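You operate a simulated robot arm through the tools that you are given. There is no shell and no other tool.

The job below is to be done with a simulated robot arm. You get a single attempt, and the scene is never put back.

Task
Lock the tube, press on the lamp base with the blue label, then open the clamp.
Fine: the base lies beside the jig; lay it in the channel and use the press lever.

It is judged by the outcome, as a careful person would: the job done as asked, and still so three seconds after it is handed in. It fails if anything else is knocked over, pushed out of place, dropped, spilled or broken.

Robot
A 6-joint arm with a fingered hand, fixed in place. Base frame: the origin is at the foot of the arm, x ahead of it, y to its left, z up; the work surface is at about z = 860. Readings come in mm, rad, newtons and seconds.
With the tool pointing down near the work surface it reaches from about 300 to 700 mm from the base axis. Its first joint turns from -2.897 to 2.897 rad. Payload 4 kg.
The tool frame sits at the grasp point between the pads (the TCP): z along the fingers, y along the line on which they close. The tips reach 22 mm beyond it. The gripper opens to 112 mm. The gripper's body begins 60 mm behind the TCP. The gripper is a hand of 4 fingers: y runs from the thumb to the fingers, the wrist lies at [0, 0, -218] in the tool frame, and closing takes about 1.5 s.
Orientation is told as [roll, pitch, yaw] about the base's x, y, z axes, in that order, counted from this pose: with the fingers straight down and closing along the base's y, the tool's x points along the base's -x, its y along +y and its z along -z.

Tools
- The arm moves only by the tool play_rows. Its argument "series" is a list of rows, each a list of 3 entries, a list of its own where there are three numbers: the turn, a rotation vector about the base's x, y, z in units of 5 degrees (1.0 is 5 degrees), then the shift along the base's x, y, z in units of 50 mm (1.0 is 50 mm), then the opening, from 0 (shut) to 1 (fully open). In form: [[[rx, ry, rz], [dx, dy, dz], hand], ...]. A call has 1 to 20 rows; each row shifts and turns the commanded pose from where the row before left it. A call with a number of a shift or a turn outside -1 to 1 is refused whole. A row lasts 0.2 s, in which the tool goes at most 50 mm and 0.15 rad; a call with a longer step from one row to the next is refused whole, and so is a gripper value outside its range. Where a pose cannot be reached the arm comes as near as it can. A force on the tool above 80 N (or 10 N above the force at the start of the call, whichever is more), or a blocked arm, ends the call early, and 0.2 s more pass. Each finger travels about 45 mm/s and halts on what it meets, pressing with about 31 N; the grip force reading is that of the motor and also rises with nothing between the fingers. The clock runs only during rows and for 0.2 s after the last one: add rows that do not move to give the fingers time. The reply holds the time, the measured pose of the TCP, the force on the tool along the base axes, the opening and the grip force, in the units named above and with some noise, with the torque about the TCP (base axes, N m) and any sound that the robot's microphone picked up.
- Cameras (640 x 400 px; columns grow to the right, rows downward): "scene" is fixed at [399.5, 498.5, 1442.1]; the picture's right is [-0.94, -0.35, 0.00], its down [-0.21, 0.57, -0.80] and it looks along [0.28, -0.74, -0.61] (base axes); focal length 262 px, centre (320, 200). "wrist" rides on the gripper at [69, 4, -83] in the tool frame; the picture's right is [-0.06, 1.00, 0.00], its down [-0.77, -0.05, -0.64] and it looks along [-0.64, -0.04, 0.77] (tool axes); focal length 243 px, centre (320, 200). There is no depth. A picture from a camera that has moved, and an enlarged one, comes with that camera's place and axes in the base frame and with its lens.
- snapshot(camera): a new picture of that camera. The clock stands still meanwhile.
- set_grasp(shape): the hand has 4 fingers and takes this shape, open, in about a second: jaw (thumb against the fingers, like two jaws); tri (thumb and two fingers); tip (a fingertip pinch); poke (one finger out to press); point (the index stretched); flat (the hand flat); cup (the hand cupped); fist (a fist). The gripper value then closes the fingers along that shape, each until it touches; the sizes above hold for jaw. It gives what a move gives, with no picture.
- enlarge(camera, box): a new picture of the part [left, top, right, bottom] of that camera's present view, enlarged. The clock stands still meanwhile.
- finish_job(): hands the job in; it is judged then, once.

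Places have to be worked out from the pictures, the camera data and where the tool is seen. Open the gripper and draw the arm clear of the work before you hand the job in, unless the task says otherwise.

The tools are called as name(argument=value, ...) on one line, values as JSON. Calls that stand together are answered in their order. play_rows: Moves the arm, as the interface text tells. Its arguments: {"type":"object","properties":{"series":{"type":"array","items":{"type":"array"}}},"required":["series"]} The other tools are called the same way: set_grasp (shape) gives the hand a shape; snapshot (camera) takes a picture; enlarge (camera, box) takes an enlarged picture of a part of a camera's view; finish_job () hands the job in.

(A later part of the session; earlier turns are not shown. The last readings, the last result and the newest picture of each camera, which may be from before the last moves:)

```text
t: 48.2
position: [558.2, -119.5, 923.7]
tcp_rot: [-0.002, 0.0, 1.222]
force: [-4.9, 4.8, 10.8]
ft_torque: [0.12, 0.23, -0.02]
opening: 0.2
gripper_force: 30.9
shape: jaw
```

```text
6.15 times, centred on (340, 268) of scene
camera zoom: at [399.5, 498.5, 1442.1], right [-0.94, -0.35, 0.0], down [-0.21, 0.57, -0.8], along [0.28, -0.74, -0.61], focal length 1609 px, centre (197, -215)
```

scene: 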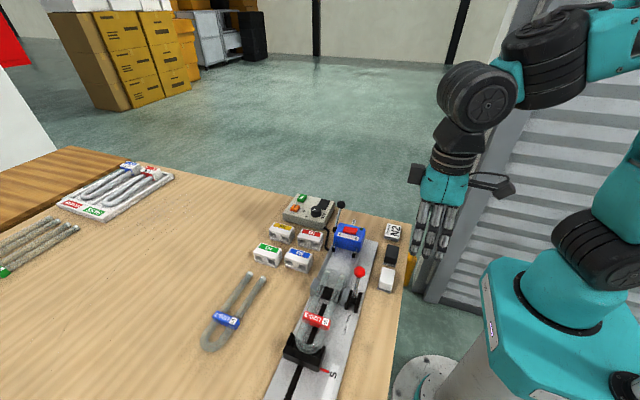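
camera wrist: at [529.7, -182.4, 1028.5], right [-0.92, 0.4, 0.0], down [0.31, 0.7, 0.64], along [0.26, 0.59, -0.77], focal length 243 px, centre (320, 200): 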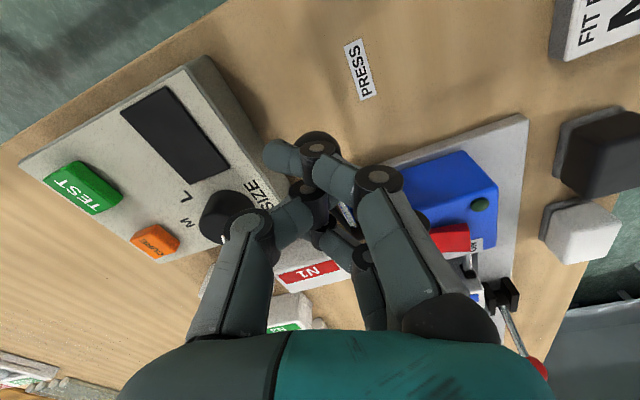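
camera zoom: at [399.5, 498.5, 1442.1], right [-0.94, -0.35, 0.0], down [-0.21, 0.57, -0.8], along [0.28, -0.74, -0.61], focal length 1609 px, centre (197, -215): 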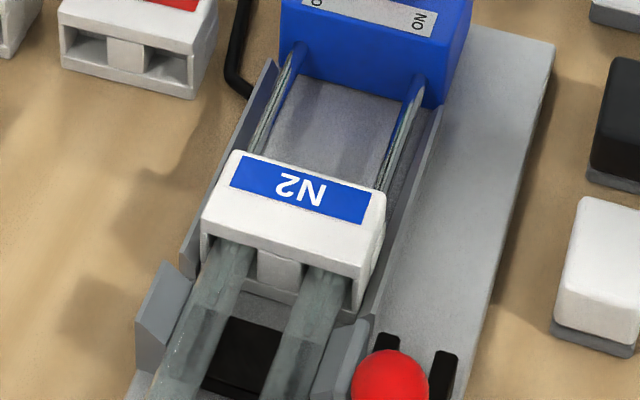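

Force rose to about 11 N while the base advanced only slightly. I'll check the contact between fingers and ball from the wrist.

snapshot(camera="wrist")

enlarge(camera="scene", box=[320, 180, 380, 240])

enlarge(camera="wrist", box=[240, 110, 400, 230])

```text
taken
camera wrist: at [529.7, -184.0, 1007.2], right [-0.92, 0.4, 0.0], down [0.31, 0.7, 0.64], along [0.26, 0.59, -0.77], focal length 243 px, centre (320, 200)
```

wrist: 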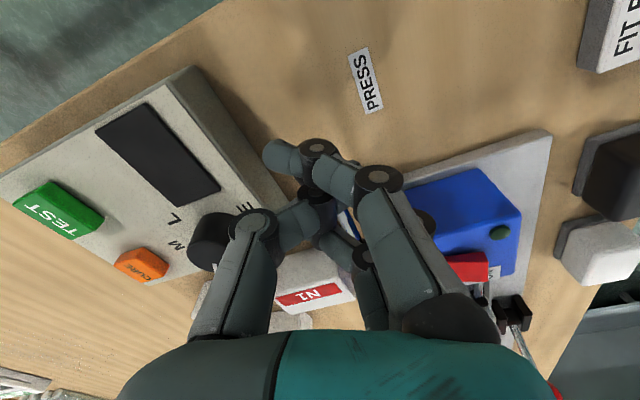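

```text
6.67 times, centred on (350, 210) of scene
camera zoom: at [399.5, 498.5, 1442.1], right [-0.94, -0.35, 0.0], down [-0.21, 0.57, -0.8], along [0.28, -0.74, -0.61], focal length 1743 px, centre (120, 133)
```

zoom: 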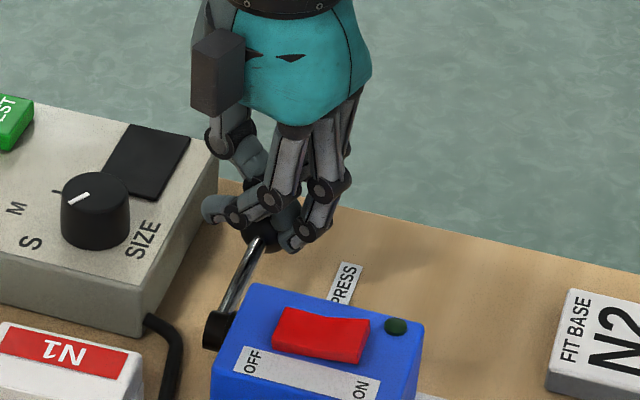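

```text
3.33 times, centred on (320, 170) of wrist
camera zoom: at [529.7, -184.0, 1007.2], right [-0.92, 0.4, 0.0], down [0.31, 0.7, 0.64], along [0.26, 0.59, -0.77], focal length 809 px, centre (320, 300)
```

zoom: 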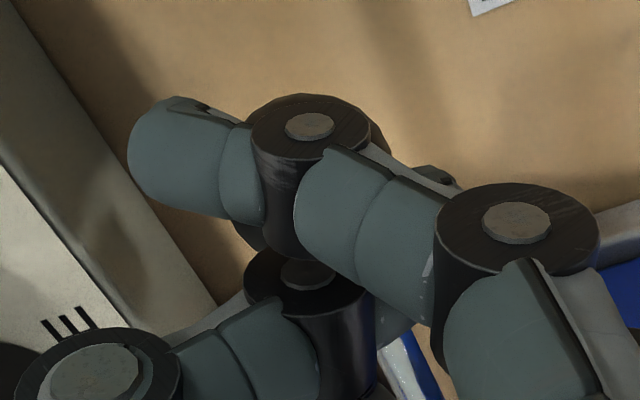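

The ball is wedging between thumb and fingertips, so the push is soft. I'll lift off and switch to a fist for a solid, broad push.

play_rows(series=[[[0, 0, 0], [0, 0, 0.3], 0], [[0, 0, 0], [0, 0, 0.5], 0], [[0, 0, 0], [0, 0, 0.8], 0], [[0, 0, 0], [0, 0, 0.8], 0], [[0, 0, 0], [0, 0, 0], 0]])

set_grasp(shape="fist")

snapshot(camera="wrist")

enlarge(camera="scene", box=[280, 130, 400, 290])

enlarge(camera="scene", box=[300, 235, 380, 300])

```text
t: 49.4
position: [561.6, -121.6, 1041.7]
tcp_rot: [0.001, -0.004, 1.22]
force: [0.8, 0.4, 0.3]
ft_torque: [0.01, 0.02, 0.04]
opening: 0.0
gripper_force: 31.1
shape: jaw
```

```text
t: 50.3
position: [561.9, -121.4, 1041.0]
tcp_rot: [0.0, -0.001, 1.22]
force: [-0.1, -0.3, -0.3]
ft_torque: [0.01, -0.03, 0.0]
opening: 0.1
gripper_force: 0.0
shape: fist
```

```text
taken
camera wrist: at [531.8, -186.7, 1125.2], right [-0.92, 0.4, 0.0], down [0.31, 0.7, 0.64], along [0.26, 0.59, -0.77], focal length 243 px, centre (320, 200)
```

wrist: 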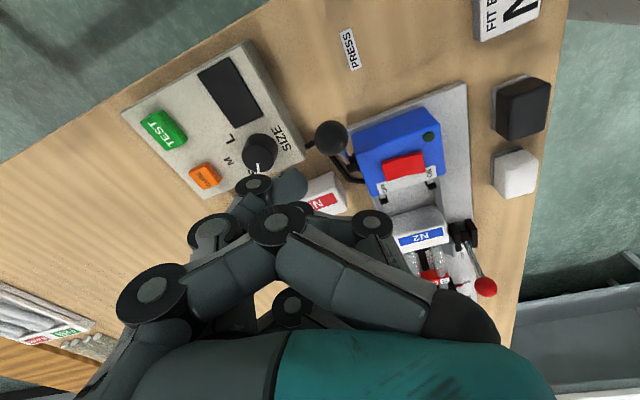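

```text
2.50 times, centred on (340, 210) of scene
camera zoom: at [399.5, 498.5, 1442.1], right [-0.94, -0.35, 0.0], down [-0.21, 0.57, -0.8], along [0.28, -0.74, -0.61], focal length 654 px, centre (270, 175)
```

zoom: 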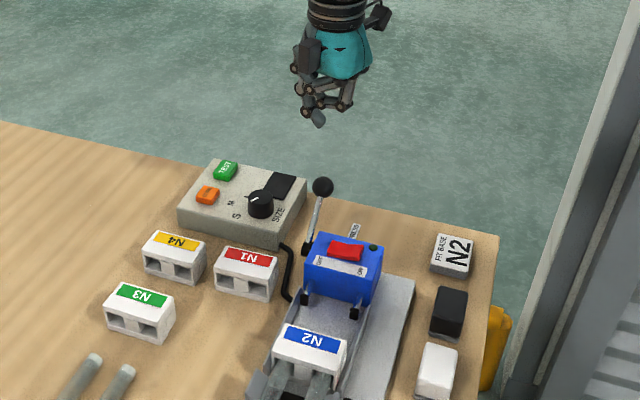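

```text
6.15 times, centred on (340, 268) of scene
camera zoom: at [399.5, 498.5, 1442.1], right [-0.94, -0.35, 0.0], down [-0.21, 0.57, -0.8], along [0.28, -0.74, -0.61], focal length 1609 px, centre (197, -215)
```

zoom: 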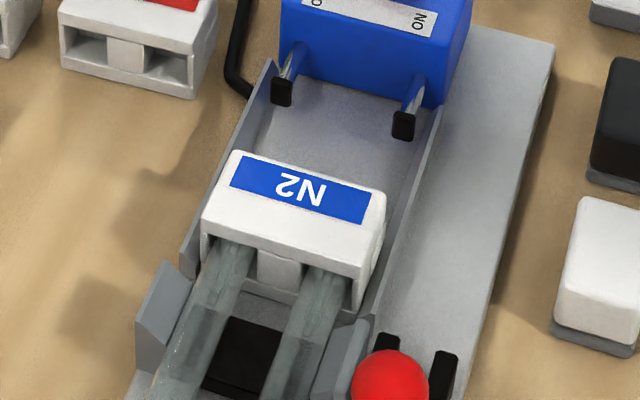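

The lever springs back by itself while the base stays on the tube ends, not yet fully seated. The fist has an uneven underside, so I'll look at the "poke" shape, which should give a stiff pressing finger.

set_grasp(shape="poke")

snapshot(camera="wrist")

enlarge(camera="scene", box=[290, 120, 390, 220])

```text
t: 51.2
position: [560.3, -121.3, 1041.8]
tcp_rot: [0.0, -0.003, 1.221]
force: [0.3, -0.8, 1.0]
ft_torque: [0.02, 0.01, 0.04]
opening: 0.0
gripper_force: 0.0
shape: poke
```

```text
taken
camera wrist: at [531.8, -186.7, 1125.2], right [-0.92, 0.4, 0.0], down [0.31, 0.7, 0.64], along [0.26, 0.59, -0.77], focal length 243 px, centre (320, 200)
```

wrist: 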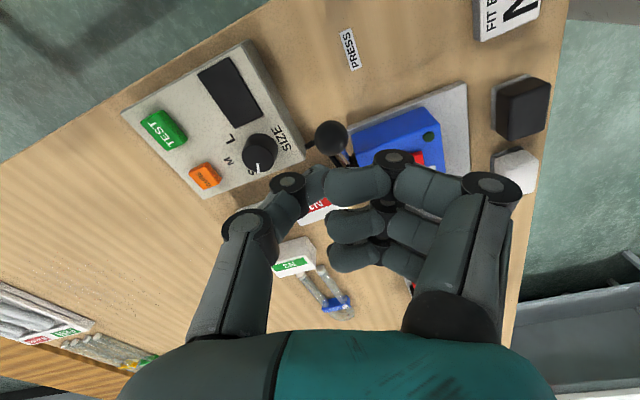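

```text
4.00 times, centred on (340, 170) of scene
camera zoom: at [399.5, 498.5, 1442.1], right [-0.94, -0.35, 0.0], down [-0.21, 0.57, -0.8], along [0.28, -0.74, -0.61], focal length 1046 px, centre (240, 320)
```

zoom: 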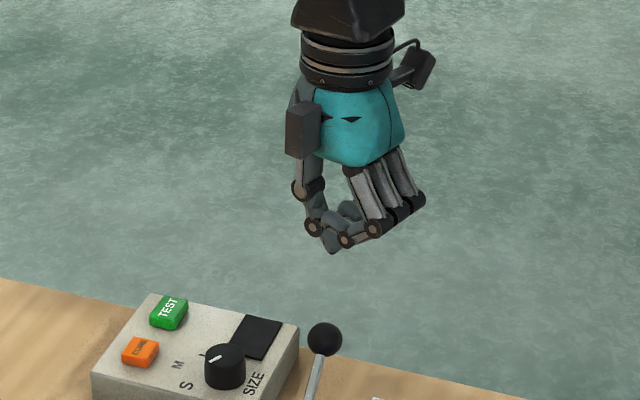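

None of these is better than the closed jaw, which tracked the ball well; its capacity wasn't exceeded at 11 N. I'll go back to the jaw, close it, and repeat the stroke, pressing further.

set_grasp(shape="jaw")

play_rows(series=[[[0, 0, 0], [0, 0, 0], 0.5], [[0, 0, 0], [0, 0, 0], 0], [[0, 0, 0], [0, 0, 0], 0], [[0, 0, 0], [0, 0, 0], 0], [[0, 0, 0], [0, 0, 0], 0], [[0, 0, 0], [0, 0, 0], 0], [[0, 0, 0], [0, 0, 0], 0], [[0, 0, 0], [0, 0.35, -0.5], 0], [[0, 0, 0], [0, 0, -0.4], 0], [[0, 0, 0], [0, 0, -0.3], 0], [[0, 0, 0], [0, 0, 0], 0]])

snapshot(camera="wrist")

```text
t: 52.1
position: [562.3, -120.8, 1042.2]
tcp_rot: [0.001, -0.001, 1.22]
force: [0.1, 0.3, -0.7]
ft_torque: [0.03, -0.01, -0.02]
opening: 111.8
gripper_force: 0.3
shape: jaw
```

```text
t: 54.5
position: [560.9, -102.4, 981.1]
tcp_rot: [0.001, 0.0, 1.221]
force: [-0.4, 0.1, 1.5]
ft_torque: [0.02, 0.03, -0.01]
opening: 0.2
gripper_force: 31.1
shape: jaw
```

```text
taken
camera wrist: at [531.9, -167.0, 1065.7], right [-0.92, 0.4, 0.0], down [0.31, 0.7, 0.64], along [0.26, 0.59, -0.77], focal length 243 px, centre (320, 200)
```

wrist: 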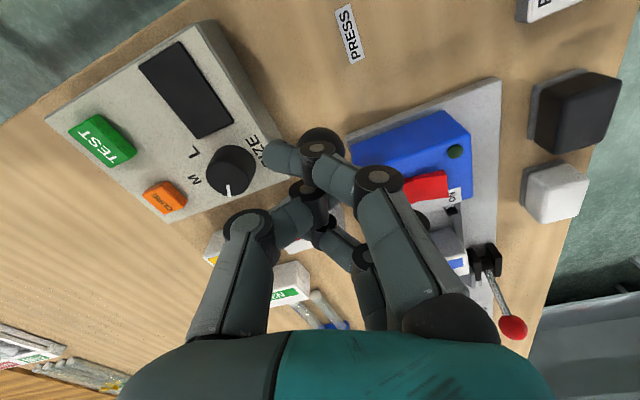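

Contact made again at the ball's top. I'll run the stroke down along the arc to the previous depth.

play_rows(series=[[[0, 0, 0], [0, -0.06, -0.12], 0], [[0, 0, 0], [0, -0.06, -0.12], 0], [[0, 0, 0], [0, -0.05, -0.12], 0], [[0, 0, 0], [0, -0.05, -0.12], 0], [[0, 0, 0], [0, -0.04, -0.12], 0], [[0, 0, 0], [0, -0.03, -0.12], 0], [[0, 0, 0], [0, -0.02, -0.12], 0], [[0, 0, 0], [0, -0.01, -0.12], 0], [[0, 0, 0], [0, 0, -0.12], 0], [[0, 0, 0], [0, 0, 0], 0]])

enlarge(camera="scene", box=[300, 235, 380, 300])

enlarge(camera="scene", box=[310, 170, 390, 240])

```text
t: 56.7
position: [560.7, -116.6, 930.8]
tcp_rot: [-0.001, -0.001, 1.221]
force: [-3.4, 1.8, 10.3]
ft_torque: [0.05, 0.21, -0.05]
opening: 0.1
gripper_force: 31.2
shape: jaw
```

```text
6.15 times, centred on (340, 268) of scene
camera zoom: at [399.5, 498.5, 1442.1], right [-0.94, -0.35, 0.0], down [-0.21, 0.57, -0.8], along [0.28, -0.74, -0.61], focal length 1609 px, centre (197, -215)
```

zoom: 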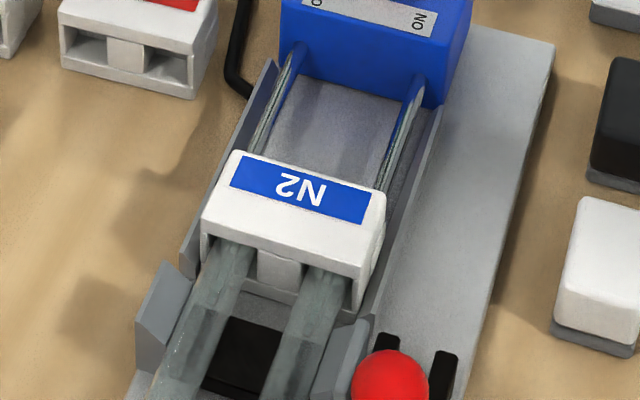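

```text
5.71 times, centred on (350, 205) of scene
camera zoom: at [399.5, 498.5, 1442.1], right [-0.94, -0.35, 0.0], down [-0.21, 0.57, -0.8], along [0.28, -0.74, -0.61], focal length 1494 px, centre (149, 171)
```

zoom: 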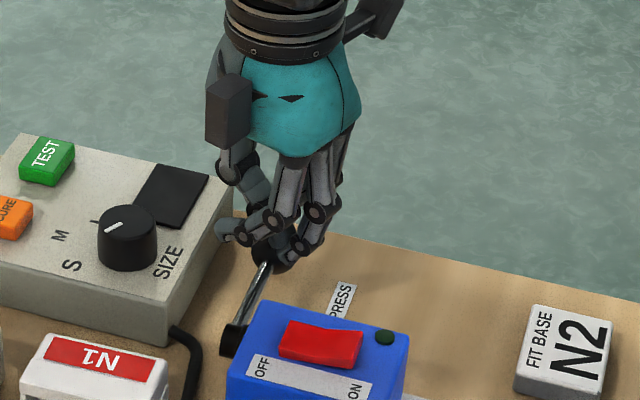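

The rods again bear on the base and force is 10 N. I press further in small steps.

play_rows(series=[[[0, 0, 0], [0, 0, -0.08], 0], [[0, 0, 0], [0, 0, -0.08], 0], [[0, 0, 0], [0, 0, -0.08], 0], [[0, 0, 0], [0, 0, 0], 0]])

enlarge(camera="scene", box=[300, 235, 380, 300])

enlarge(camera="scene", box=[310, 170, 390, 240])

```text
t: 57.7
position: [558.8, -117.6, 917.6]
tcp_rot: [0.0, 0.001, 1.222]
force: [-4.7, 5.2, 11.4]
ft_torque: [0.01, 0.15, -0.06]
opening: 0.0
gripper_force: 30.9
shape: jaw
```

```text
6.15 times, centred on (340, 268) of scene
camera zoom: at [399.5, 498.5, 1442.1], right [-0.94, -0.35, 0.0], down [-0.21, 0.57, -0.8], along [0.28, -0.74, -0.61], focal length 1609 px, centre (197, -215)
```

zoom: 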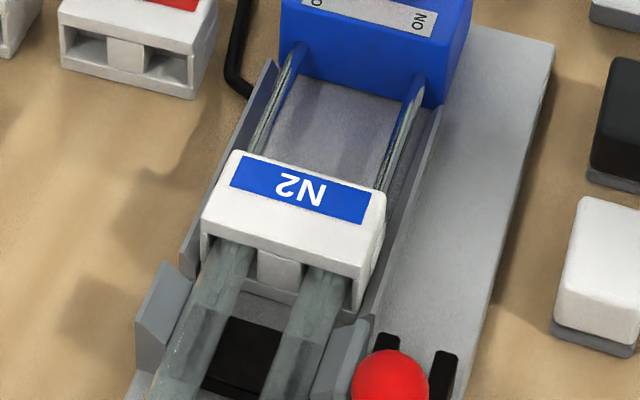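

```text
5.71 times, centred on (350, 205) of scene
camera zoom: at [399.5, 498.5, 1442.1], right [-0.94, -0.35, 0.0], down [-0.21, 0.57, -0.8], along [0.28, -0.74, -0.61], focal length 1494 px, centre (149, 171)
```

zoom: 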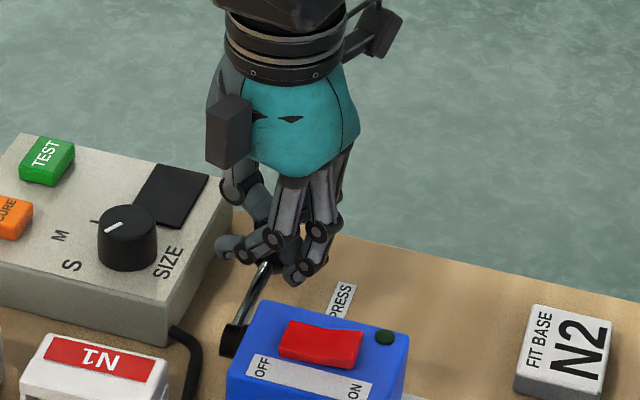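

The hand moved down 13 mm but the force stays at 11 N and the base doesn't advance, so the fingers are being spread. I'll lift off and try the "point" shape: a straight index can push axially much more stiffly.

play_rows(series=[[[0, 0, 0], [0, 0, 0.3], 0], [[0, 0, 0], [0, 0, 0.6], 0], [[0, 0, 0], [0, 0, 0.9], 0], [[0, 0, 0], [0, 0, 0.9], 0], [[0, 0, 0], [0, 0, 0.6], 0], [[0, 0, 0], [0, 0, 0], 0]])

set_grasp(shape="point")

snapshot(camera="wrist")

enlarge(camera="scene", box=[290, 110, 390, 210])

```text
t: 59.1
position: [561.2, -117.9, 1082.5]
tcp_rot: [-0.002, 0.001, 1.223]
force: [0.3, 0.0, -0.5]
ft_torque: [0.02, 0.01, 0.01]
opening: 0.4
gripper_force: 31.0
shape: jaw
```

```text
t: 60.0
position: [561.5, -117.9, 1081.1]
tcp_rot: [0.001, 0.0, 1.222]
force: [0.3, 0.1, 0.0]
ft_torque: [-0.01, 0.01, 0.0]
opening: 105.9
gripper_force: 0.0
shape: point
```

```text
taken
camera wrist: at [532.5, -182.5, 1165.1], right [-0.92, 0.4, 0.0], down [0.31, 0.7, 0.64], along [0.26, 0.59, -0.77], focal length 243 px, centre (320, 200)
```

wrist: 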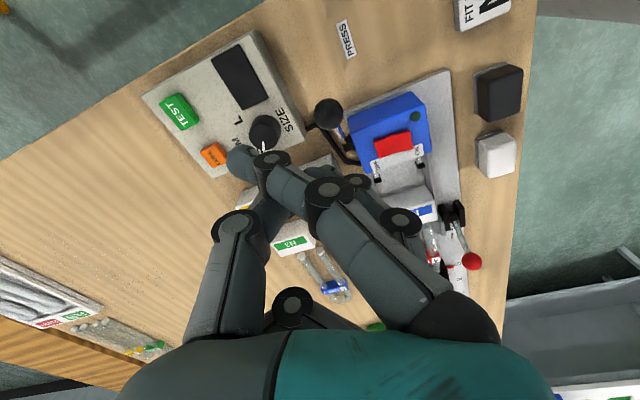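

```text
4.00 times, centred on (340, 160) of scene
camera zoom: at [399.5, 498.5, 1442.1], right [-0.94, -0.35, 0.0], down [-0.21, 0.57, -0.8], along [0.28, -0.74, -0.61], focal length 1046 px, centre (240, 360)
```

zoom: 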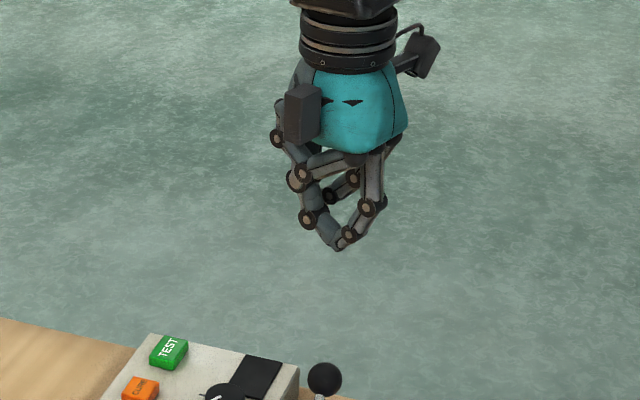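

The hand may still be settling; I'll wait a moment with the value open and look again.

play_rows(series=[[[0, 0, 0], [0, 0, 0], 1], [[0, 0, 0], [0, 0, 0], 1], [[0, 0, 0], [0, 0, 0], 1]])

snapshot(camera="wrist")

enlarge(camera="scene", box=[290, 110, 390, 210])

```text
t: 60.8
position: [560.5, -118.5, 1082.2]
tcp_rot: [0.001, 0.0, 1.222]
force: [0.9, -1.3, 0.4]
ft_torque: [-0.01, -0.03, 0.0]
opening: 105.7
gripper_force: 0.0
shape: point
```

```text
taken
camera wrist: at [532.5, -182.5, 1165.1], right [-0.92, 0.4, 0.0], down [0.31, 0.7, 0.64], along [0.26, 0.59, -0.77], focal length 243 px, centre (320, 200)
```

wrist: 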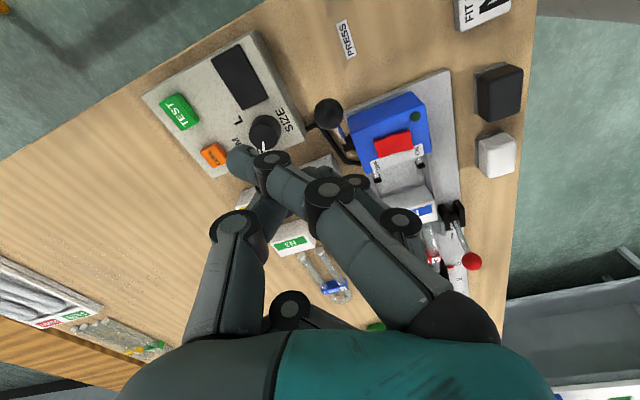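

```text
4.00 times, centred on (340, 160) of scene
camera zoom: at [399.5, 498.5, 1442.1], right [-0.94, -0.35, 0.0], down [-0.21, 0.57, -0.8], along [0.28, -0.74, -0.61], focal length 1046 px, centre (240, 360)
```

zoom: 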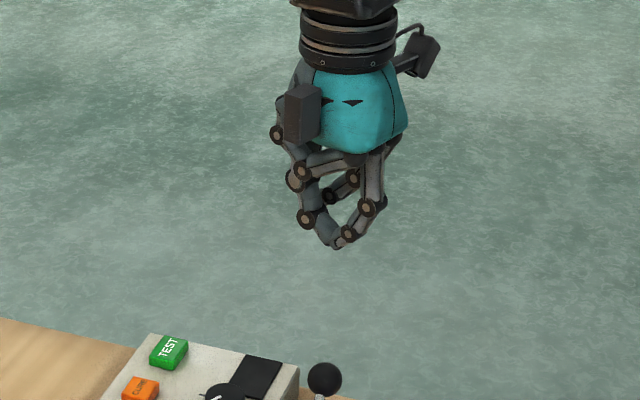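

"Point" isn't a straight finger. The rigid direction of these fingers is sideways (no joints that way), so I'll tilt the hand about 60° with the fingers pointing -y/down and press the ball with the side of the closed fingers. First back to jaw, closed, then tilt at a safe height.

set_grasp(shape="jaw")

play_rows(series=[[[0, 0, 0], [0, 0, 0], 0.5], [[0, 0, 0], [0, 0, 0], 0], [[0, 0, 0], [0, 0, 0], 0], [[0, 0, 0], [0, 0, 0], 0], [[-0.94, 0.34, 0], [0, 0, 0], 0], [[-0.94, 0.34, 0], [0, 0, 0], 0], [[-0.94, 0.34, 0], [0, 0, 0], 0], [[-0.94, 0.34, 0], [0, 0, 0], 0], [[-0.94, 0.34, 0], [0, 0, 0], 0], [[-0.94, 0.34, 0], [0, 0, 0], 0], [[0, 0, 0], [0, 0, 0], 0]])

snapshot(camera="scene")

snapshot(camera="wrist")

```text
t: 61.7
position: [561.2, -117.6, 1081.2]
tcp_rot: [0.0, 0.001, 1.223]
force: [-0.2, -0.9, 0.3]
ft_torque: [0.0, 0.01, 0.0]
opening: 112.0
gripper_force: 0.0
shape: jaw
```

```text
t: 64.1
position: [562.0, -118.0, 1081.4]
tcp_rot: [0.0, 0.0, 1.222]
force: [-0.2, 0.6, -0.7]
ft_torque: [-0.06, -0.03, -0.03]
opening: 0.1
gripper_force: 31.1
shape: jaw
out of reach, approached as far as the arm can: row 5, 6, 7, 8, 9, 10
```

```text
taken
```

scene: 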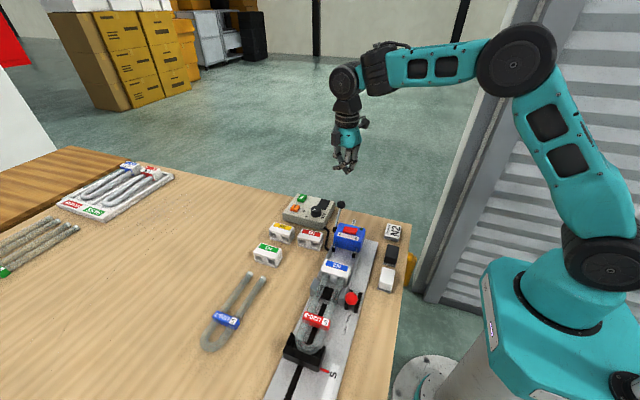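

```text
taken
camera wrist: at [532.5, -182.5, 1165.1], right [-0.92, 0.4, 0.0], down [0.31, 0.7, 0.64], along [0.26, 0.59, -0.77], focal length 243 px, centre (320, 200)
```

wrist: 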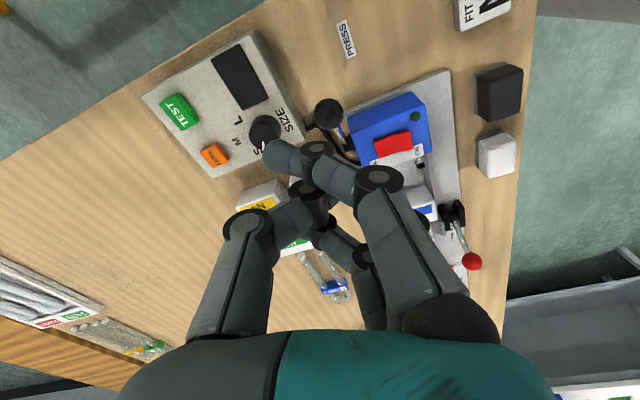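

Tilting in that direction isn't reachable at this yaw. I'll undo that commanded tilt and turn yaw back to 0; then the hand can tilt forward (fingers pointing +x), which also puts the fingers' rigid side downwards.

play_rows(series=[[[0.94, -0.34, 0], [0, 0, 0], 0], [[0.94, -0.34, 0], [0, 0, 0], 0], [[0.94, -0.34, 0], [0, 0, 0], 0], [[0.94, -0.34, 0], [0, 0, 0], 0], [[0.94, -0.34, 0], [0, 0, 0], 0], [[0.94, -0.34, 0], [0, 0, 0], 0], [[0, 0, 0], [0, 0, 0], 0]])

```text
t: 65.7
position: [558.3, -117.4, 1082.5]
tcp_rot: [0.002, -0.523, 1.222]
force: [-0.6, 0.2, -0.6]
ft_torque: [0.0, -0.04, 0.05]
opening: 0.0
gripper_force: 31.0
shape: jaw
```

The commanded pose had not accumulated, so I now have a 30° tilt with fingers towards +y — reachable and useful. Turning -70° about z makes the fingers point +x; then I'll tilt further to about 65°.

play_rows(series=[[[0, 0, -1], [0, 0, 0], 0], [[0, 0, -1], [0, 0, 0], 0], [[0, 0, -1], [0, 0, 0], 0], [[0, 0, -1], [0, 0, 0], 0], [[0, 0, -1], [0, 0, 0], 0], [[0, 0, -1], [0, 0, 0], 0], [[0, 0, -1], [0, 0, 0], 0], [[0, 0, -1], [0, 0, 0], 0], [[0, 0, -1], [0, 0, 0], 0], [[0, 0, -1], [0, 0, 0], 0], [[0, 0, -1], [0, 0, 0], 0], [[0, 0, -1], [0, 0, 0], 0], [[0, 0, -1], [0, 0, 0], 0], [[0, 0, -1], [0, 0, 0], 0], [[0, 0, 0], [0, 0, 0], 0]])

play_rows(series=[[[0, -1, 0], [0, 0, 0], 0], [[0, -1, 0], [0, 0, 0], 0], [[0, -1, 0], [0, 0, 0], 0], [[0, -1, 0], [0, 0, 0], 0], [[0, -1, 0], [0, 0, 0], 0], [[0, -1, 0], [0, 0, 0], 0], [[0, -1, 0], [0, 0, 0], 0], [[0, 0, 0], [0, 0, 0], 0]])

snapshot(camera="scene")

snapshot(camera="wrist")

enlarge(camera="scene", box=[290, 120, 420, 240])

```text
t: 68.9
position: [558.3, -116.3, 1083.4]
tcp_rot: [0.002, -0.523, 0.0]
force: [0.1, -0.5, 0.3]
ft_torque: [0.03, -0.01, -0.02]
opening: 0.0
gripper_force: 30.8
shape: jaw
```

```text
t: 70.7
position: [559.8, -117.4, 1083.5]
tcp_rot: [0.001, -1.134, 0.0]
force: [0.5, 0.7, 0.7]
ft_torque: [-0.01, 0.04, 0.0]
opening: 0.0
gripper_force: 31.3
shape: jaw
```

```text
taken
```

scene: 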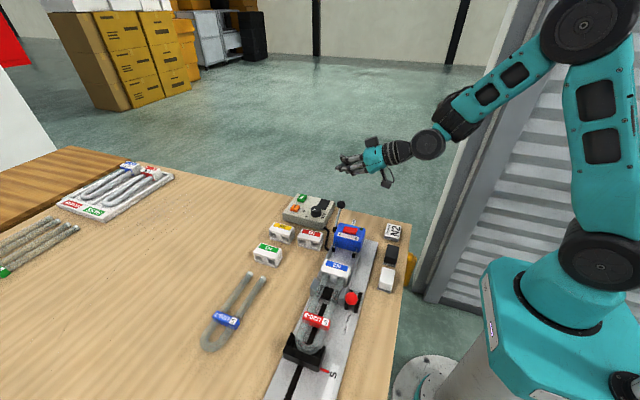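

```text
taken
camera wrist: at [453.2, -114.7, 1055.2], right [0.03, 1.0, 0.06], down [-0.26, -0.05, 0.96], along [0.97, -0.04, 0.26], focal length 243 px, centre (320, 200)
```

wrist: 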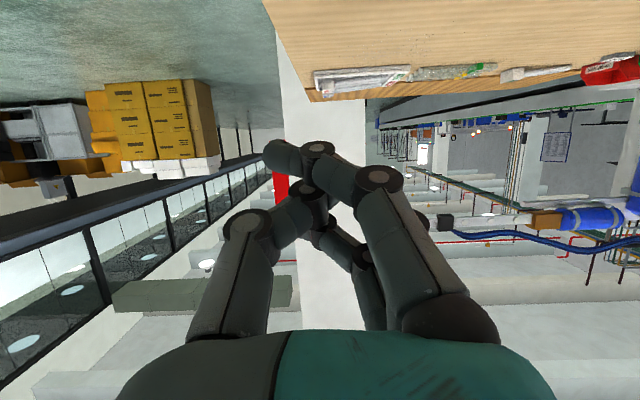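

```text
3.33 times, centred on (355, 180) of scene
camera zoom: at [399.5, 498.5, 1442.1], right [-0.94, -0.35, 0.0], down [-0.21, 0.57, -0.8], along [0.28, -0.74, -0.61], focal length 872 px, centre (203, 267)
```

zoom: 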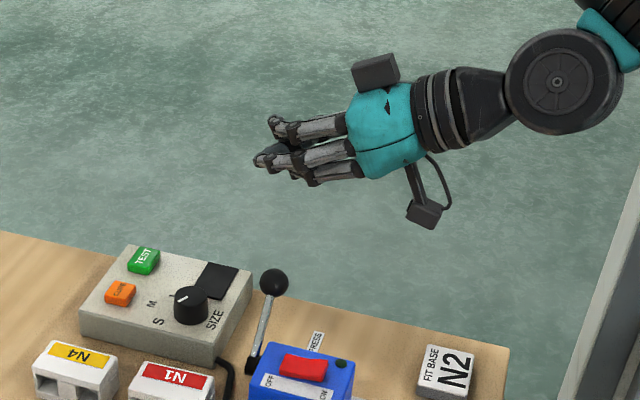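

The 65° forward tilt worked. I'll bring the fingers' side over the ball (TCP about [572, -105, 1020]) and check.

play_rows(series=[[[0, 0, 0], [0.12, 0.13, -0.4], 0], [[0, 0, 0], [0.12, 0.12, -0.4], 0], [[0, 0, 0], [0, 0, -0.4], 0], [[0, 0, 0], [0, 0, 0], 0]])

enlarge(camera="scene", box=[290, 140, 410, 250])

```text
t: 71.7
position: [571.2, -107.8, 1023.2]
tcp_rot: [-0.002, -1.135, 0.001]
force: [-0.3, 0.2, -0.3]
ft_torque: [-0.01, 0.0, 0.02]
opening: 0.0
gripper_force: 31.5
shape: jaw
```

```text
3.64 times, centred on (350, 195) of scene
camera zoom: at [399.5, 498.5, 1442.1], right [-0.94, -0.35, 0.0], down [-0.21, 0.57, -0.8], along [0.28, -0.74, -0.61], focal length 951 px, centre (211, 218)
```

zoom: 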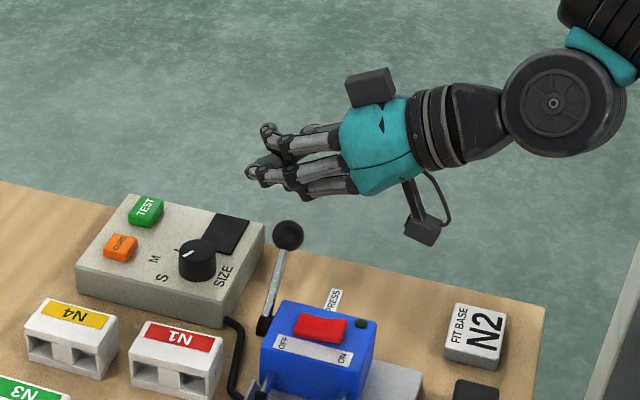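

The finger bundle is right above the ball. Lowering to contact.

play_rows(series=[[[0, 0, 0], [0, 0.04, -0.3], 0], [[0, 0, 0], [0, 0, -0.2], 0], [[0, 0, 0], [0, 0, -0.12], 0], [[0, 0, 0], [0, 0, 0], 0]])

enlarge(camera="scene", box=[300, 170, 380, 240])

```text
t: 72.7
position: [570.9, -104.3, 992.4]
tcp_rot: [0.002, -1.134, 0.0]
force: [-0.1, 0.4, 0.3]
ft_torque: [0.0, -0.02, 0.01]
opening: 0.0
gripper_force: 31.1
shape: jaw
```

```text
5.71 times, centred on (340, 205) of scene
camera zoom: at [399.5, 498.5, 1442.1], right [-0.94, -0.35, 0.0], down [-0.21, 0.57, -0.8], along [0.28, -0.74, -0.61], focal length 1494 px, centre (206, 171)
```

zoom: 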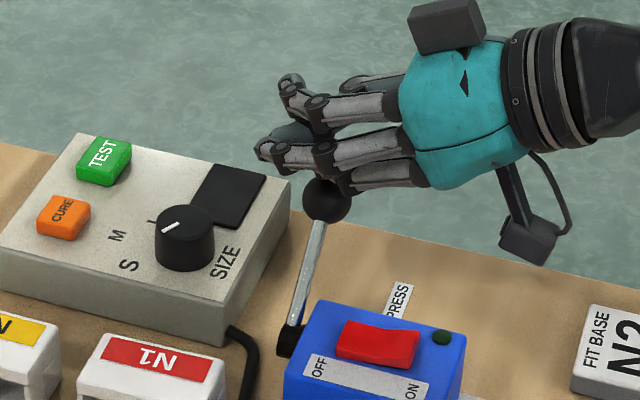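

The fingers are just at the ball. I press down along the arc now.

play_rows(series=[[[0, 0, 0], [0, -0.04, -0.12], 0], [[0, 0, 0], [0, -0.05, -0.12], 0], [[0, 0, 0], [0, -0.05, -0.12], 0], [[0, 0, 0], [0, -0.04, -0.12], 0], [[0, 0, 0], [0, 0, 0], 0]])

enlarge(camera="scene", box=[300, 180, 380, 250])

```text
t: 73.9
position: [571.5, -113.0, 968.0]
tcp_rot: [0.001, -1.133, 0.0]
force: [-0.7, -0.5, 1.4]
ft_torque: [0.0, 0.02, 0.04]
opening: 0.0
gripper_force: 30.9
shape: jaw
```

```text
5.71 times, centred on (340, 215) of scene
camera zoom: at [399.5, 498.5, 1442.1], right [-0.94, -0.35, 0.0], down [-0.21, 0.57, -0.8], along [0.28, -0.74, -0.61], focal length 1494 px, centre (206, 114)
```

zoom: 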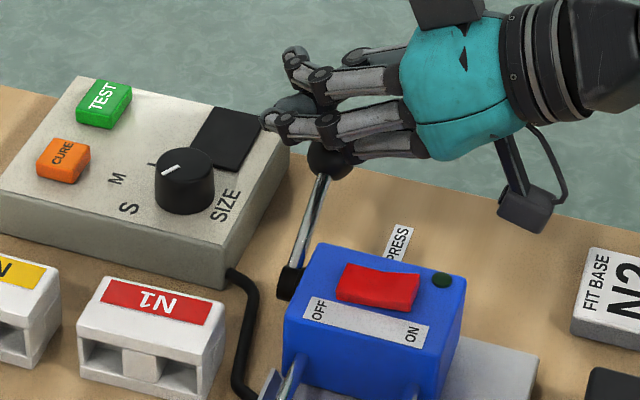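

Tracking well at 1.4 N. Continue down.

play_rows(series=[[[0, 0, 0], [0, -0.03, -0.12], 0], [[0, 0, 0], [0, -0.03, -0.12], 0], [[0, 0, 0], [0, -0.02, -0.12], 0], [[0, 0, 0], [0, -0.01, -0.1], 0], [[0, 0, 0], [0, 0, 0], 0]])

enlarge(camera="scene", box=[300, 180, 380, 250])

enlarge(camera="scene", box=[300, 235, 380, 300])

```text
t: 75.1
position: [570.9, -116.9, 944.5]
tcp_rot: [0.002, -1.134, 0.0]
force: [-0.8, -0.9, 2.1]
ft_torque: [-0.04, 0.04, 0.0]
opening: 0.0
gripper_force: 30.7
shape: jaw
```

```text
5.71 times, centred on (340, 215) of scene
camera zoom: at [399.5, 498.5, 1442.1], right [-0.94, -0.35, 0.0], down [-0.21, 0.57, -0.8], along [0.28, -0.74, -0.61], focal length 1494 px, centre (206, 114)
```

zoom: 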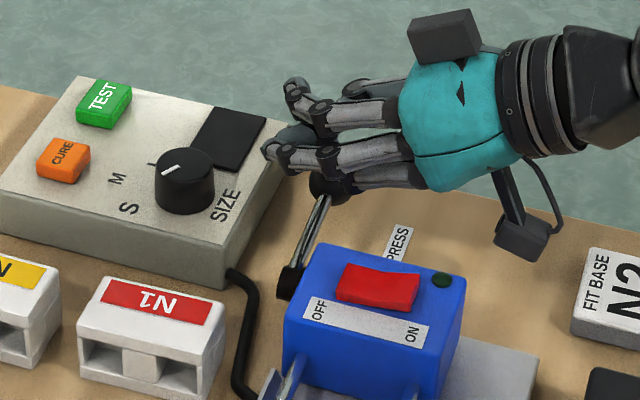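

```text
6.15 times, centred on (340, 268) of scene
camera zoom: at [399.5, 498.5, 1442.1], right [-0.94, -0.35, 0.0], down [-0.21, 0.57, -0.8], along [0.28, -0.74, -0.61], focal length 1609 px, centre (197, -215)
```

zoom: 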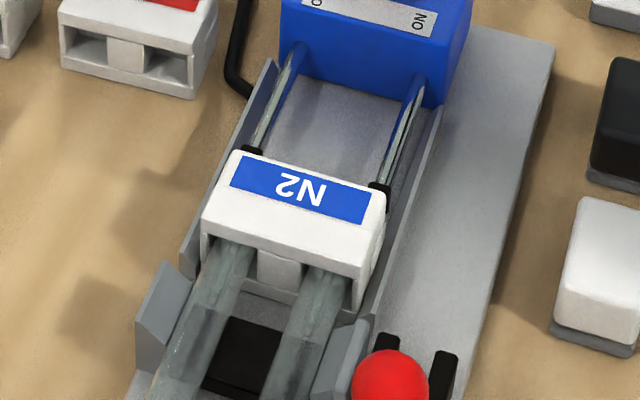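

Rod tips are just reaching the base. Now press in small steps and watch the force.

play_rows(series=[[[0, 0, 0], [0, 0, -0.08], 0], [[0, 0, 0], [0, 0, -0.08], 0], [[0, 0, 0], [0, 0, 0], 0]])

enlarge(camera="scene", box=[300, 180, 380, 250])

enlarge(camera="scene", box=[300, 235, 380, 300])

```text
t: 75.9
position: [572.0, -117.1, 936.4]
tcp_rot: [0.001, -1.135, -0.003]
force: [-0.8, -1.9, 1.5]
ft_torque: [-0.04, 0.05, 0.01]
opening: 0.2
gripper_force: 30.9
shape: jaw
```

```text
5.71 times, centred on (340, 215) of scene
camera zoom: at [399.5, 498.5, 1442.1], right [-0.94, -0.35, 0.0], down [-0.21, 0.57, -0.8], along [0.28, -0.74, -0.61], focal length 1494 px, centre (206, 114)
```

zoom: 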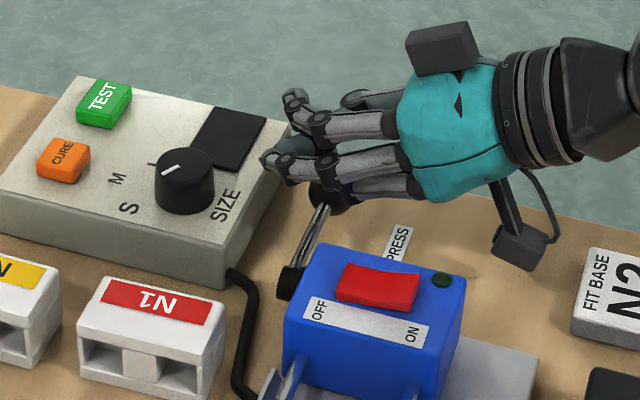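

```text
6.15 times, centred on (340, 268) of scene
camera zoom: at [399.5, 498.5, 1442.1], right [-0.94, -0.35, 0.0], down [-0.21, 0.57, -0.8], along [0.28, -0.74, -0.61], focal length 1609 px, centre (197, -215)
```

zoom: 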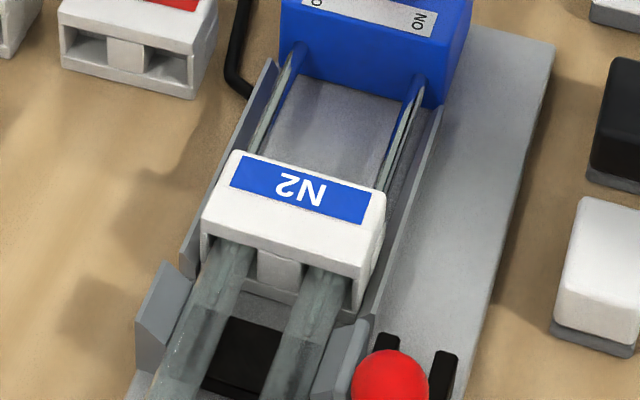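

Contact with the base; pressing further.

play_rows(series=[[[0, 0, 0], [0, 0, -0.08], 0], [[0, 0, 0], [0, 0, -0.08], 0], [[0, 0, 0], [0, 0, 0], 0]])

enlarge(camera="scene", box=[300, 180, 380, 250])

enlarge(camera="scene", box=[300, 235, 380, 300])

```text
t: 76.7
position: [573.2, -116.8, 931.5]
tcp_rot: [0.001, -1.145, 0.002]
force: [5.1, 3.5, 43.6]
ft_torque: [-0.19, 0.39, 0.01]
opening: 0.0
gripper_force: 31.4
shape: jaw
```

```text
5.71 times, centred on (340, 215) of scene
camera zoom: at [399.5, 498.5, 1442.1], right [-0.94, -0.35, 0.0], down [-0.21, 0.57, -0.8], along [0.28, -0.74, -0.61], focal length 1494 px, centre (206, 114)
```

zoom: 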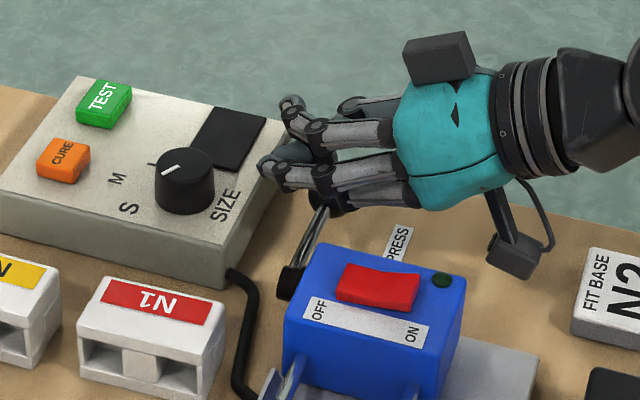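

```text
6.15 times, centred on (340, 268) of scene
camera zoom: at [399.5, 498.5, 1442.1], right [-0.94, -0.35, 0.0], down [-0.21, 0.57, -0.8], along [0.28, -0.74, -0.61], focal length 1609 px, centre (197, -215)
```

zoom: 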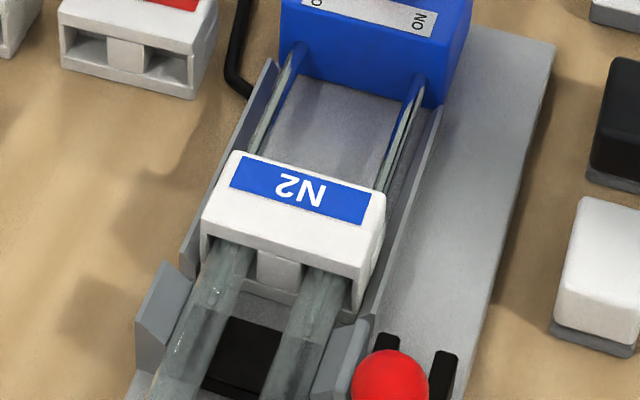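

The force jumped to 44 N at the ball while the base no longer advances — it seems seated hard on the tube. I'll press slightly more to be sure and compare.

play_rows(series=[[[0, 0, 0], [0, 0, -0.05], 0], [[0, 0, 0], [0, 0, 0], 0], [[0, 0, 0], [0, 0, 0], 0]])

enlarge(camera="scene", box=[310, 248, 370, 298])

enlarge(camera="scene", box=[270, 290, 390, 390])

```text
t: 77.5
position: [572.3, -116.5, 931.5]
tcp_rot: [0.005, -1.15, -0.005]
force: [7.0, 5.2, 55.1]
ft_torque: [-0.16, 0.5, 0.04]
opening: 0.0
gripper_force: 31.3
shape: jaw
```

```text
8.00 times, centred on (340, 273) of scene
camera zoom: at [399.5, 498.5, 1442.1], right [-0.94, -0.35, 0.0], down [-0.21, 0.57, -0.8], along [0.28, -0.74, -0.61], focal length 2092 px, centre (160, -384)
```

zoom: 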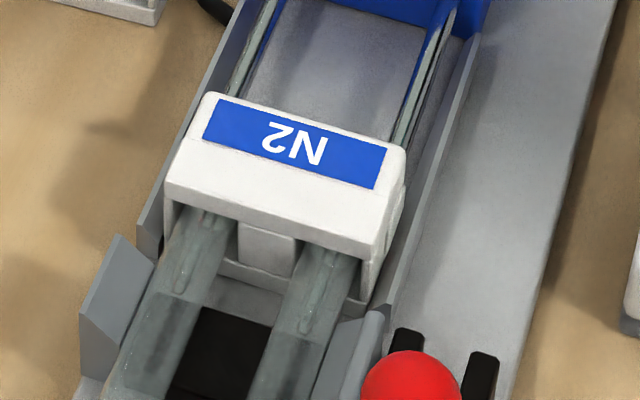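

```text
4.00 times, centred on (330, 340) of scene
camera zoom: at [399.5, 498.5, 1442.1], right [-0.94, -0.35, 0.0], down [-0.21, 0.57, -0.8], along [0.28, -0.74, -0.61], focal length 1046 px, centre (280, -360)
```

zoom: 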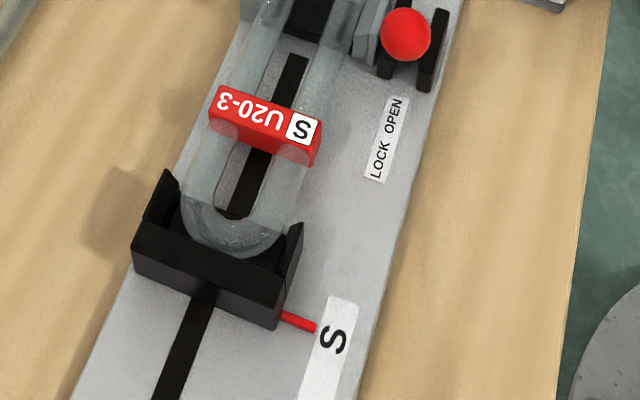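

The force is 55 N with no further movement, and the tube ends sit about 15 mm inside the base: it's home. I won't press the glass harder. I lift off and inspect.

play_rows(series=[[[0, 0, 0], [0, 0, 0.15], 0], [[0, 0, 0], [0, 0.02, 0.3], 0], [[0, 0, 0], [0, 0.1, 0.5], 0], [[0, 0, 0], [0, 0.1, 0.8], 0], [[0, 0, 0], [0, 0, 0.9], 0], [[0, 0, 0], [0, 0, 0.8], 0], [[0, 0, 0], [0, 0, 0], 0]])

enlarge(camera="scene", box=[300, 225, 380, 300])

```text
t: 79.1
position: [569.4, -102.8, 1099.0]
tcp_rot: [0.002, -1.133, 0.0]
force: [-0.1, -0.3, 1.0]
ft_torque: [-0.01, -0.01, -0.02]
opening: 0.2
gripper_force: 30.8
shape: jaw
```

```text
5.33 times, centred on (340, 262) of scene
camera zoom: at [399.5, 498.5, 1442.1], right [-0.94, -0.35, 0.0], down [-0.21, 0.57, -0.8], along [0.28, -0.74, -0.61], focal length 1395 px, centre (213, -133)
```

zoom: 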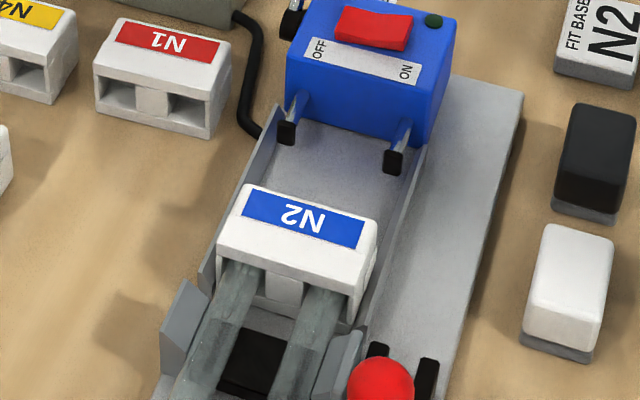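

Now I'll tilt the hand back to pointing down while moving towards the clamp, and look at the base from above.

play_rows(series=[[[0, 1, 0], [-0.23, 0.3, 0], 0.3], [[0, 1, 0], [-0.23, 0.3, 0], 0.6], [[0, 1, 0], [-0.23, 0.3, 0], 0.9], [[0, 1, 0], [-0.23, 0.3, 0], 1], [[0, 1, 0], [-0.23, 0.3, 0], 1], [[0, 1, 0], [-0.23, 0.3, 0], 1], [[0, 1, 0], [-0.23, 0.3, 0], 1], [[0, 1, 0], [-0.23, 0.3, 0], 1], [[0, 1, 0], [-0.23, 0.3, 0], 1], [[0, 1, 0], [-0.23, 0.3, 0], 1], [[0, 1, 0], [-0.23, 0.3, 0], 1], [[0, 1, 0], [-0.23, 0.3, 0], 1], [[0, 1, 0], [-0.23, 0.3, 0], 1], [[0, 0, 0], [0, 0, 0], 1]])

snapshot(camera="wrist")

enlarge(camera="wrist", box=[240, 80, 420, 200])

```text
t: 82.1
position: [423.1, 90.0, 1099.3]
tcp_rot: [0.002, 0.002, 0.0]
force: [-0.6, -0.6, 0.6]
ft_torque: [0.04, -0.03, 0.0]
opening: 112.1
gripper_force: 0.0
shape: jaw
```

```text
taken
camera wrist: at [352.7, 93.3, 1183.1], right [0.06, 1.0, 0.0], down [0.77, -0.05, 0.64], along [0.64, -0.04, -0.77], focal length 243 px, centre (320, 200)
```

wrist: 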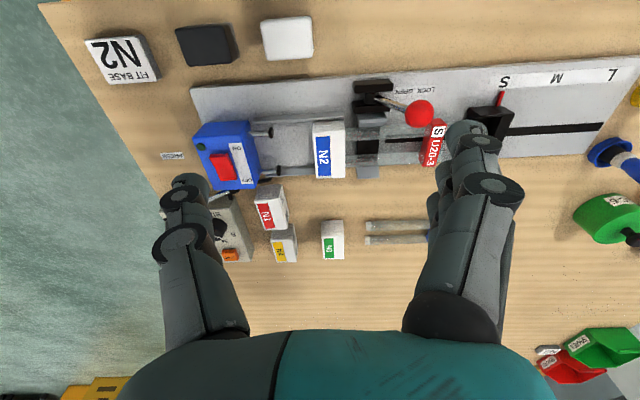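

```text
3.33 times, centred on (330, 140) of wrist
camera zoom: at [352.7, 93.3, 1183.1], right [0.06, 1.0, 0.0], down [0.77, -0.05, 0.64], along [0.64, -0.04, -0.77], focal length 809 px, centre (287, 400)
```

zoom: 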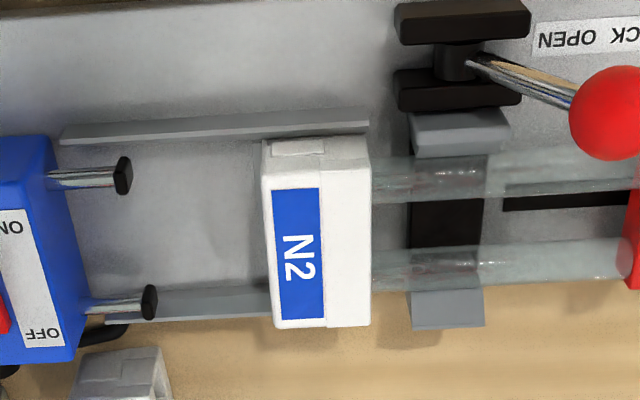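

The base sits squarely on both tube ends (front at y≈115, about 13 mm of tube inside) and stayed there when the rods retracted. Now I'll go over the red ball (about [448, 186, 940]) to open the clamp.

play_rows(series=[[[0, 0, 0], [0.25, 0.5, -0.3], 0.55], [[0, 0, 0], [0.25, 0.5, -0.4], 0.55], [[0, 0, 0], [0, 0.5, -0.5], 0.55], [[0, 0, 0], [0, 0.42, -0.5], 0.55], [[0, 0, 0], [0, 0, 0], 0.55], [[0, 0, 0], [0, 0, 0], 0.55]])

snapshot(camera="wrist")

```text
t: 83.5
position: [448.9, 186.3, 1013.1]
tcp_rot: [0.002, 0.001, 0.001]
force: [0.5, 0.4, 0.8]
ft_torque: [0.01, -0.01, 0.01]
opening: 62.3
gripper_force: 0.1
shape: jaw
```

```text
taken
camera wrist: at [377.8, 189.1, 1096.0], right [0.06, 1.0, 0.0], down [0.77, -0.05, 0.64], along [0.64, -0.04, -0.77], focal length 243 px, centre (320, 200)
```

wrist: 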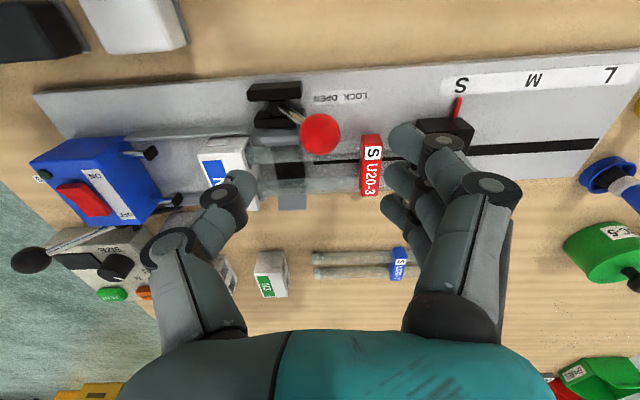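

The red ball is centred between thumb and fingers. Descend and then push it towards -y (OPEN).

play_rows(series=[[[0, 0, 0], [0, 0, -0.5], 0.55], [[0, 0, 0], [0, 0, -0.5], 0.55], [[0, 0, 0], [0, 0, -0.4], 0.55], [[0, 0, 0], [0, -0.2, 0.02], 0.55], [[0, 0, 0], [0, -0.25, 0.05], 0.55], [[0, 0, 0], [0, -0.25, 0.06], 0.55], [[0, 0, 0], [0, -0.25, 0.04], 0.55], [[0, 0, 0], [0, 0, 0], 0.55]])

snapshot(camera="wrist")

```text
t: 85.3
position: [445.8, 137.0, 951.1]
tcp_rot: [0.002, 0.001, -0.002]
force: [0.5, 0.4, 1.2]
ft_torque: [-0.01, 0.0, 0.02]
opening: 62.5
gripper_force: 0.0
shape: jaw
```

```text
taken
camera wrist: at [375.0, 140.5, 1035.4], right [0.06, 1.0, 0.0], down [0.77, -0.05, 0.64], along [0.64, -0.04, -0.77], focal length 243 px, centre (320, 200)
```

wrist: 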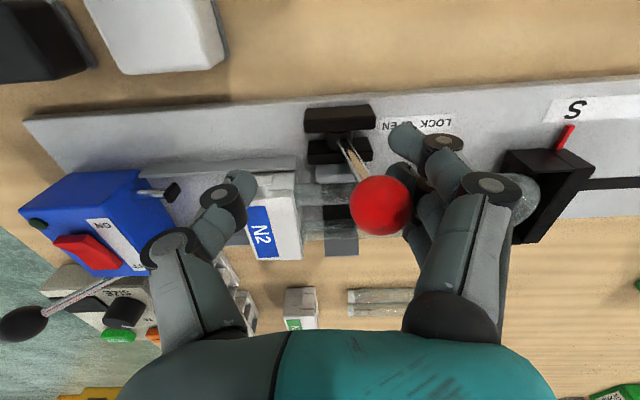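

The lever follows easily. Continue towards OPEN.

play_rows(series=[[[0, 0, 0], [0.04, -0.25, 0], 0.55], [[0, 0, 0], [0, -0.25, 0], 0.55], [[0, 0, 0], [0, -0.22, -0.05], 0.55], [[0, 0, 0], [0, -0.2, -0.08], 0.55], [[0, 0, 0], [0, 0, 0], 0.55]])

snapshot(camera="wrist")

```text
t: 86.5
position: [448.3, 91.0, 945.1]
tcp_rot: [0.002, 0.0, 0.001]
force: [0.3, 1.3, 4.2]
ft_torque: [0.15, -0.01, -0.04]
opening: 63.2
gripper_force: 0.1
shape: jaw
```

```text
taken
camera wrist: at [377.8, 94.4, 1029.0], right [0.06, 1.0, 0.0], down [0.76, -0.05, 0.64], along [0.64, -0.04, -0.77], focal length 243 px, centre (320, 200)
```

wrist: 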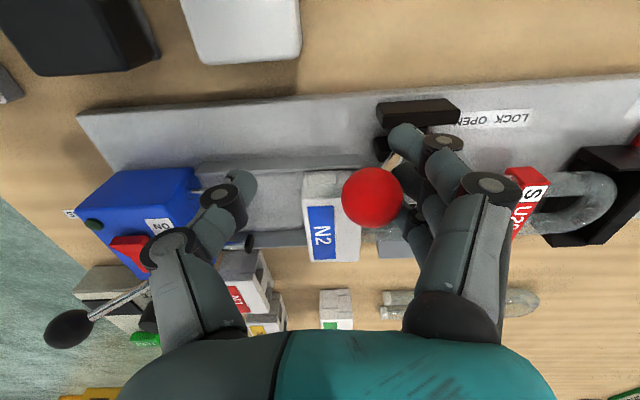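

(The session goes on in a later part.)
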